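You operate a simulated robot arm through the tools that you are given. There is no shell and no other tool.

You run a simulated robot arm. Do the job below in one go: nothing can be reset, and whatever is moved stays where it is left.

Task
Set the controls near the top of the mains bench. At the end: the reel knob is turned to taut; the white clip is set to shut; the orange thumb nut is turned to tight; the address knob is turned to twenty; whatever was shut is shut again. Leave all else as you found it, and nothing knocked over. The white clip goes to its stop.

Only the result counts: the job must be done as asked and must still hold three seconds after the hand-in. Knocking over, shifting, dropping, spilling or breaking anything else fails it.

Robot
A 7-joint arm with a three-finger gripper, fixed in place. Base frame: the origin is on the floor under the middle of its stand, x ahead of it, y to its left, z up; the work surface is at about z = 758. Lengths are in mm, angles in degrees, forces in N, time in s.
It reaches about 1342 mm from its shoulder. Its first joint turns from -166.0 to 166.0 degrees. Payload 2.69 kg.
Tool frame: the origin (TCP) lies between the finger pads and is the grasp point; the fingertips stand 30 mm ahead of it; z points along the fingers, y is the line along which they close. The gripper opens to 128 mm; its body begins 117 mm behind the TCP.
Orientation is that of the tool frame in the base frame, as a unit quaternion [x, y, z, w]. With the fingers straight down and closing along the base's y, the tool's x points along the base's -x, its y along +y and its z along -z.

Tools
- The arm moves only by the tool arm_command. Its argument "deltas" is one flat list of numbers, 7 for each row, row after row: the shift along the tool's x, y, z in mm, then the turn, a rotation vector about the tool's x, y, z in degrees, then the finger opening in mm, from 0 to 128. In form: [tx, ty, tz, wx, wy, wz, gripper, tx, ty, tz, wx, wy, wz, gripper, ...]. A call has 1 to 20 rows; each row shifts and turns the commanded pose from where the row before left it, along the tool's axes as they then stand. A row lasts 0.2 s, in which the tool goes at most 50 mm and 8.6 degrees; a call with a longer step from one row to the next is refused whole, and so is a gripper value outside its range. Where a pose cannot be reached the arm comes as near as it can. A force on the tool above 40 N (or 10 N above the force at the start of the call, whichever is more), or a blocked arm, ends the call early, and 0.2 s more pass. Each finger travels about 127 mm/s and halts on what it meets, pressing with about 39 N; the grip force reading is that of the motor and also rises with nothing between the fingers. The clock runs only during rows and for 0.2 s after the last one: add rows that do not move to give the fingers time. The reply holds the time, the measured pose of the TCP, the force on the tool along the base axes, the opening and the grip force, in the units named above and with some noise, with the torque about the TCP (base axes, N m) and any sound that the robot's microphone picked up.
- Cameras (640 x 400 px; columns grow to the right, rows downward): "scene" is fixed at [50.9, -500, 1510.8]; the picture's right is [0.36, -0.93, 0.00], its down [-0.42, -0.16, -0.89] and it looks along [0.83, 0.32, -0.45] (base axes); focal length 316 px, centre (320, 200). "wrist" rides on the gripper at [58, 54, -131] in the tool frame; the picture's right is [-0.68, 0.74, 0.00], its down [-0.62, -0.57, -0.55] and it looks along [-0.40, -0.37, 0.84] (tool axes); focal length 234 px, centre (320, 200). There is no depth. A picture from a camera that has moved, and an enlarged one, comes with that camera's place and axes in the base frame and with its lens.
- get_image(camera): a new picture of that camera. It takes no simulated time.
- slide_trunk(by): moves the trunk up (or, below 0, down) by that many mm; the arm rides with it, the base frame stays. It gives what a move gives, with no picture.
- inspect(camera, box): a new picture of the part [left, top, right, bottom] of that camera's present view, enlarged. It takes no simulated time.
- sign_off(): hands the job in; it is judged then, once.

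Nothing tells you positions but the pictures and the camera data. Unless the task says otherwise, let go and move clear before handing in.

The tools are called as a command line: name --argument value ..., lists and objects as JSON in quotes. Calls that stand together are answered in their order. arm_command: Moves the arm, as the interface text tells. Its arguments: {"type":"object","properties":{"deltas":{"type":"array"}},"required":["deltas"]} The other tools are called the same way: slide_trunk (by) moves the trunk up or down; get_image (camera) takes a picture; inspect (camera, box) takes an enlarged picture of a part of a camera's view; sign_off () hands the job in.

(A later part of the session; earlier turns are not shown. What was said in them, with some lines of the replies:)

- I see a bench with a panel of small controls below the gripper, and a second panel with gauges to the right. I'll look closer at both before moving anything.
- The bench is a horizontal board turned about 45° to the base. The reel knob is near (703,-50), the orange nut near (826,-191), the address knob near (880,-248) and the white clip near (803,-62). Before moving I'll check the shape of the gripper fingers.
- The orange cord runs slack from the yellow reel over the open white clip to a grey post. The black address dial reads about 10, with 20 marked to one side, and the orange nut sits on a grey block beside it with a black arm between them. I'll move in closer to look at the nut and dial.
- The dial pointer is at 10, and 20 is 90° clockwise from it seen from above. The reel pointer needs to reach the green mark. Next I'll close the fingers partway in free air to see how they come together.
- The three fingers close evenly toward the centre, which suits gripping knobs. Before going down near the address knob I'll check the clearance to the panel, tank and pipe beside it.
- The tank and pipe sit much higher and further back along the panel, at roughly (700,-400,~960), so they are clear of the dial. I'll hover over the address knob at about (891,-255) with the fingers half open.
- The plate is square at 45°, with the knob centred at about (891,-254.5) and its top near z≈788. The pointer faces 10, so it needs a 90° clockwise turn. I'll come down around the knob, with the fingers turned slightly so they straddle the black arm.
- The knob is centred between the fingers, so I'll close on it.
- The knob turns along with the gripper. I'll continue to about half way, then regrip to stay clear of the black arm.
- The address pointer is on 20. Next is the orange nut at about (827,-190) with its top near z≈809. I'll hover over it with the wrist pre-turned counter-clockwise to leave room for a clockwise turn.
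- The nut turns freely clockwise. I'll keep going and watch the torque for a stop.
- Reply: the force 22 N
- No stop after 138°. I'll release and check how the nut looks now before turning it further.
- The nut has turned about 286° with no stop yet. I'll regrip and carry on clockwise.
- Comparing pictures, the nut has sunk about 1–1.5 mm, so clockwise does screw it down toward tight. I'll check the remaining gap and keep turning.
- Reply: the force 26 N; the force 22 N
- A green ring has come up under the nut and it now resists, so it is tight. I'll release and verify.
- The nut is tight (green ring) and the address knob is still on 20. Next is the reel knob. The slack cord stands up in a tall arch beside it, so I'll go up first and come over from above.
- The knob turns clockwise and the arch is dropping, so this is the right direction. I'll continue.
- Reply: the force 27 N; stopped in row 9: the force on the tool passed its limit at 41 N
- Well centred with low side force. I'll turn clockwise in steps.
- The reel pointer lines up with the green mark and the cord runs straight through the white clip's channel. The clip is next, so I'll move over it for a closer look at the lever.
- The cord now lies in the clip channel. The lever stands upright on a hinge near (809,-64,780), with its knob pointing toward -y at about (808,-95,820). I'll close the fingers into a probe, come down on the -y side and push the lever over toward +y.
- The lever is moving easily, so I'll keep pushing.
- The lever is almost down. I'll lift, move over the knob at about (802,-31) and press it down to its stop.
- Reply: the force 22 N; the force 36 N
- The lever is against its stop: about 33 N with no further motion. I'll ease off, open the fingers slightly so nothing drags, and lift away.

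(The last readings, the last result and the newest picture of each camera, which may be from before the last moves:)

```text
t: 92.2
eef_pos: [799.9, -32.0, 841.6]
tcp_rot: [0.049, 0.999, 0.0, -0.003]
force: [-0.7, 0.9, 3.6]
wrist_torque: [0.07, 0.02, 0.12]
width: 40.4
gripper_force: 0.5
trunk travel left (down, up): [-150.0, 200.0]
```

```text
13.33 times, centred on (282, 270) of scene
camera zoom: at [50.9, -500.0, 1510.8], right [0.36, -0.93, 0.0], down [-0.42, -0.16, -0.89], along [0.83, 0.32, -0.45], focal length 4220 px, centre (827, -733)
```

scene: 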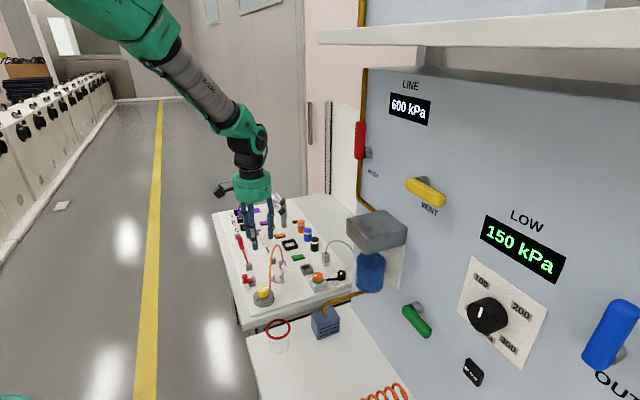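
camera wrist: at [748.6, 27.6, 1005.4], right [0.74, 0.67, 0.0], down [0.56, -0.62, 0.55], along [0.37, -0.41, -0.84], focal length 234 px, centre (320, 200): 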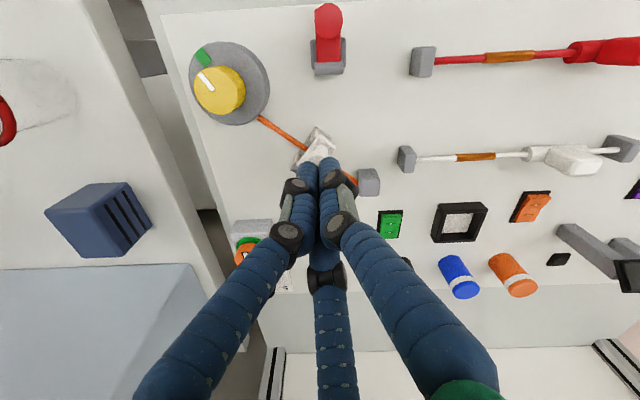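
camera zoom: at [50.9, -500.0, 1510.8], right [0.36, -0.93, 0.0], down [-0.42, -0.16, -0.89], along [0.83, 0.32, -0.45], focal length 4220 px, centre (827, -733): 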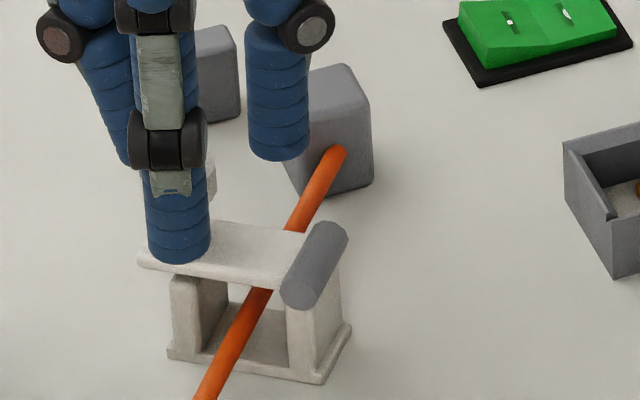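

arm_command --deltas '[0, 0, -5, 0, 0, 0, 40, 0, 0, -10, 0, 0, 0, 40, 0, 0, -25, 0, 0, 0, 40, 0, 0, -40, 0, 0, 0, 40, 0, 0, -40, 0, 0, 0, 40, 0, 0, 0, 0, 0, 0, 40]'

inspect --camera "scene" --box '[230, 245, 310, 305]'

inspect --camera "scene" --box '[270, 255, 294, 285]'

get_image --camera "wrist"

```text
t: 93.6
eef_pos: [800.2, -32.2, 962.8]
tcp_rot: [0.048, 0.999, 0.0, -0.001]
force: [-0.6, 0.1, 0.8]
wrist_torque: [-0.01, -0.03, 0.0]
width: 39.9
gripper_force: 0.1
trunk travel left (down, up): [-150.0, 200.0]
```

```text
6.67 times, centred on (270, 275) of scene
camera zoom: at [50.9, -500.0, 1510.8], right [0.36, -0.93, 0.0], down [-0.42, -0.16, -0.89], along [0.83, 0.32, -0.45], focal length 2110 px, centre (653, -300)
```

zoom: 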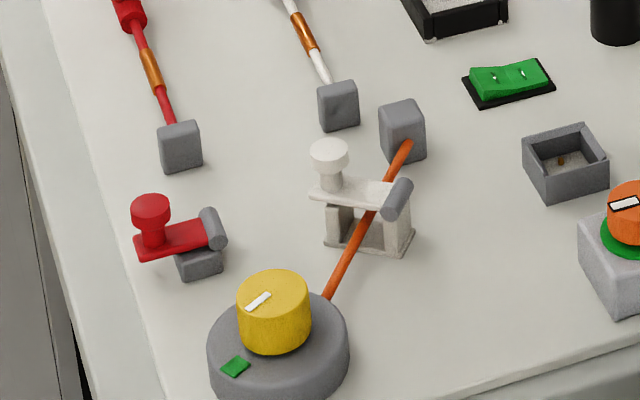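

```text
13.33 times, centred on (282, 270) of scene
camera zoom: at [50.9, -500.0, 1510.8], right [0.36, -0.93, 0.0], down [-0.42, -0.16, -0.89], along [0.83, 0.32, -0.45], focal length 4220 px, centre (827, -733)
```

zoom: 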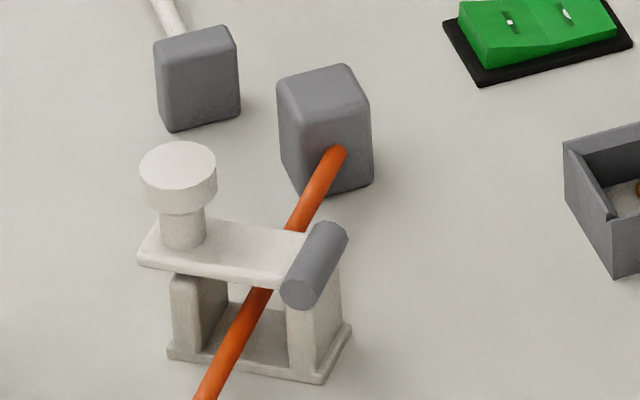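

```text
taken
camera wrist: at [747.8, 27.2, 1095.8], right [0.74, 0.67, 0.0], down [0.56, -0.62, 0.55], along [0.37, -0.41, -0.84], focal length 234 px, centre (320, 200)
```

wrist: 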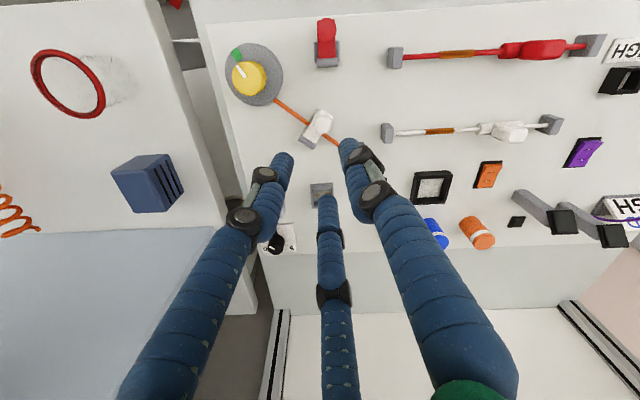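

The clip is shut over the taut cord. Before finishing I'll recheck every control and the surroundings.

inspect --camera "wrist" --box '[215, 30, 355, 150]'

inspect --camera "scene" --box '[300, 250, 360, 300]'

get_image --camera "scene"

inspect --camera "scene" --box '[205, 185, 345, 285]'

```text
3.33 times, centred on (285, 90) of wrist
camera zoom: at [747.8, 27.2, 1095.8], right [0.74, 0.67, 0.0], down [0.56, -0.62, 0.55], along [0.37, -0.41, -0.84], focal length 781 px, centre (437, 567)
```

zoom: 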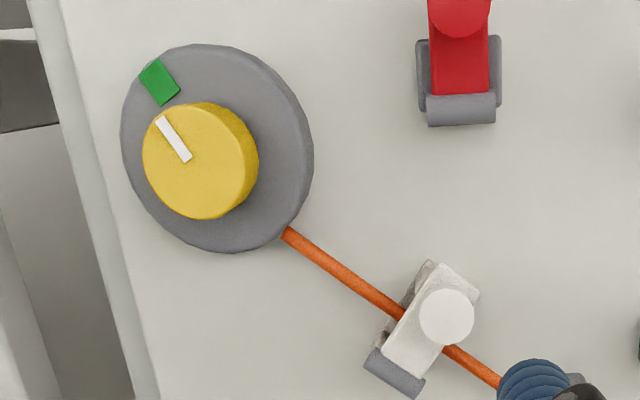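

```text
8.00 times, centred on (330, 275) of scene
camera zoom: at [50.9, -500.0, 1510.8], right [0.36, -0.93, 0.0], down [-0.42, -0.16, -0.89], along [0.83, 0.32, -0.45], focal length 2532 px, centre (240, -400)
```

zoom: 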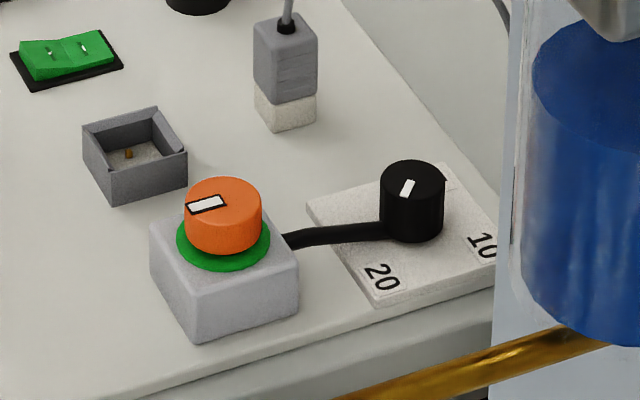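

```text
taken
```

scene: 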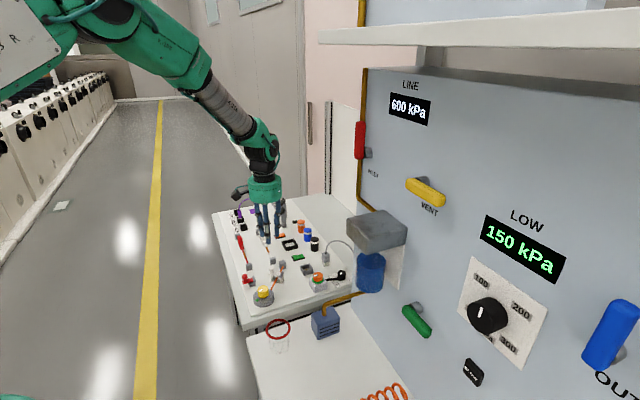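

```text
4.00 times, centred on (275, 235) of scene
camera zoom: at [50.9, -500.0, 1510.8], right [0.36, -0.93, 0.0], down [-0.42, -0.16, -0.89], along [0.83, 0.32, -0.45], focal length 1266 px, centre (500, 60)
```

zoom: 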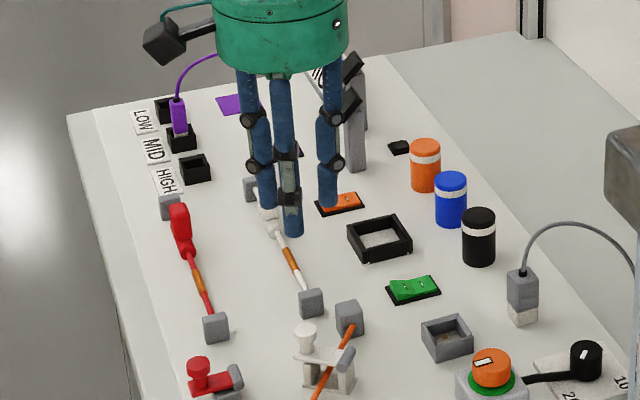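

All controls read as asked:
- **Reel:** the pointer is on the green mark and the cord is taut.
- **White clip:** shut on its stop, over the cord.
- **Orange nut:** tight, with the green ring showing.
- **Address knob:** pointing at 20.

Nothing else looks disturbed, the red clip is still shut and the arm is clear, so I'm handing in.

sign_off

```text
The job is handed in.
```

I set all four controls as asked and handed the job in. The hand-in reply only confirmed receipt, so I don't have a pass or fail result.

- **Address knob:** turned 90° clockwise from 10, and it now points at 20.
- **Orange thumb nut:** turned clockwise about one full turn until it resisted. A green ring is now showing under it.
- **Reel knob:** the pointer is within about 1° of the green mark, which I took to mean taut. The orange cord is pulled straight.
- **White clip:** pressed down until it stopped moving, at about 33 N. It is shut over the cord.

I didn't open anything that was shut; the red clip is still shut. In the last pictures nothing else on the bench looked moved or knocked over. The gripper was open and well clear of the bench at hand-in.
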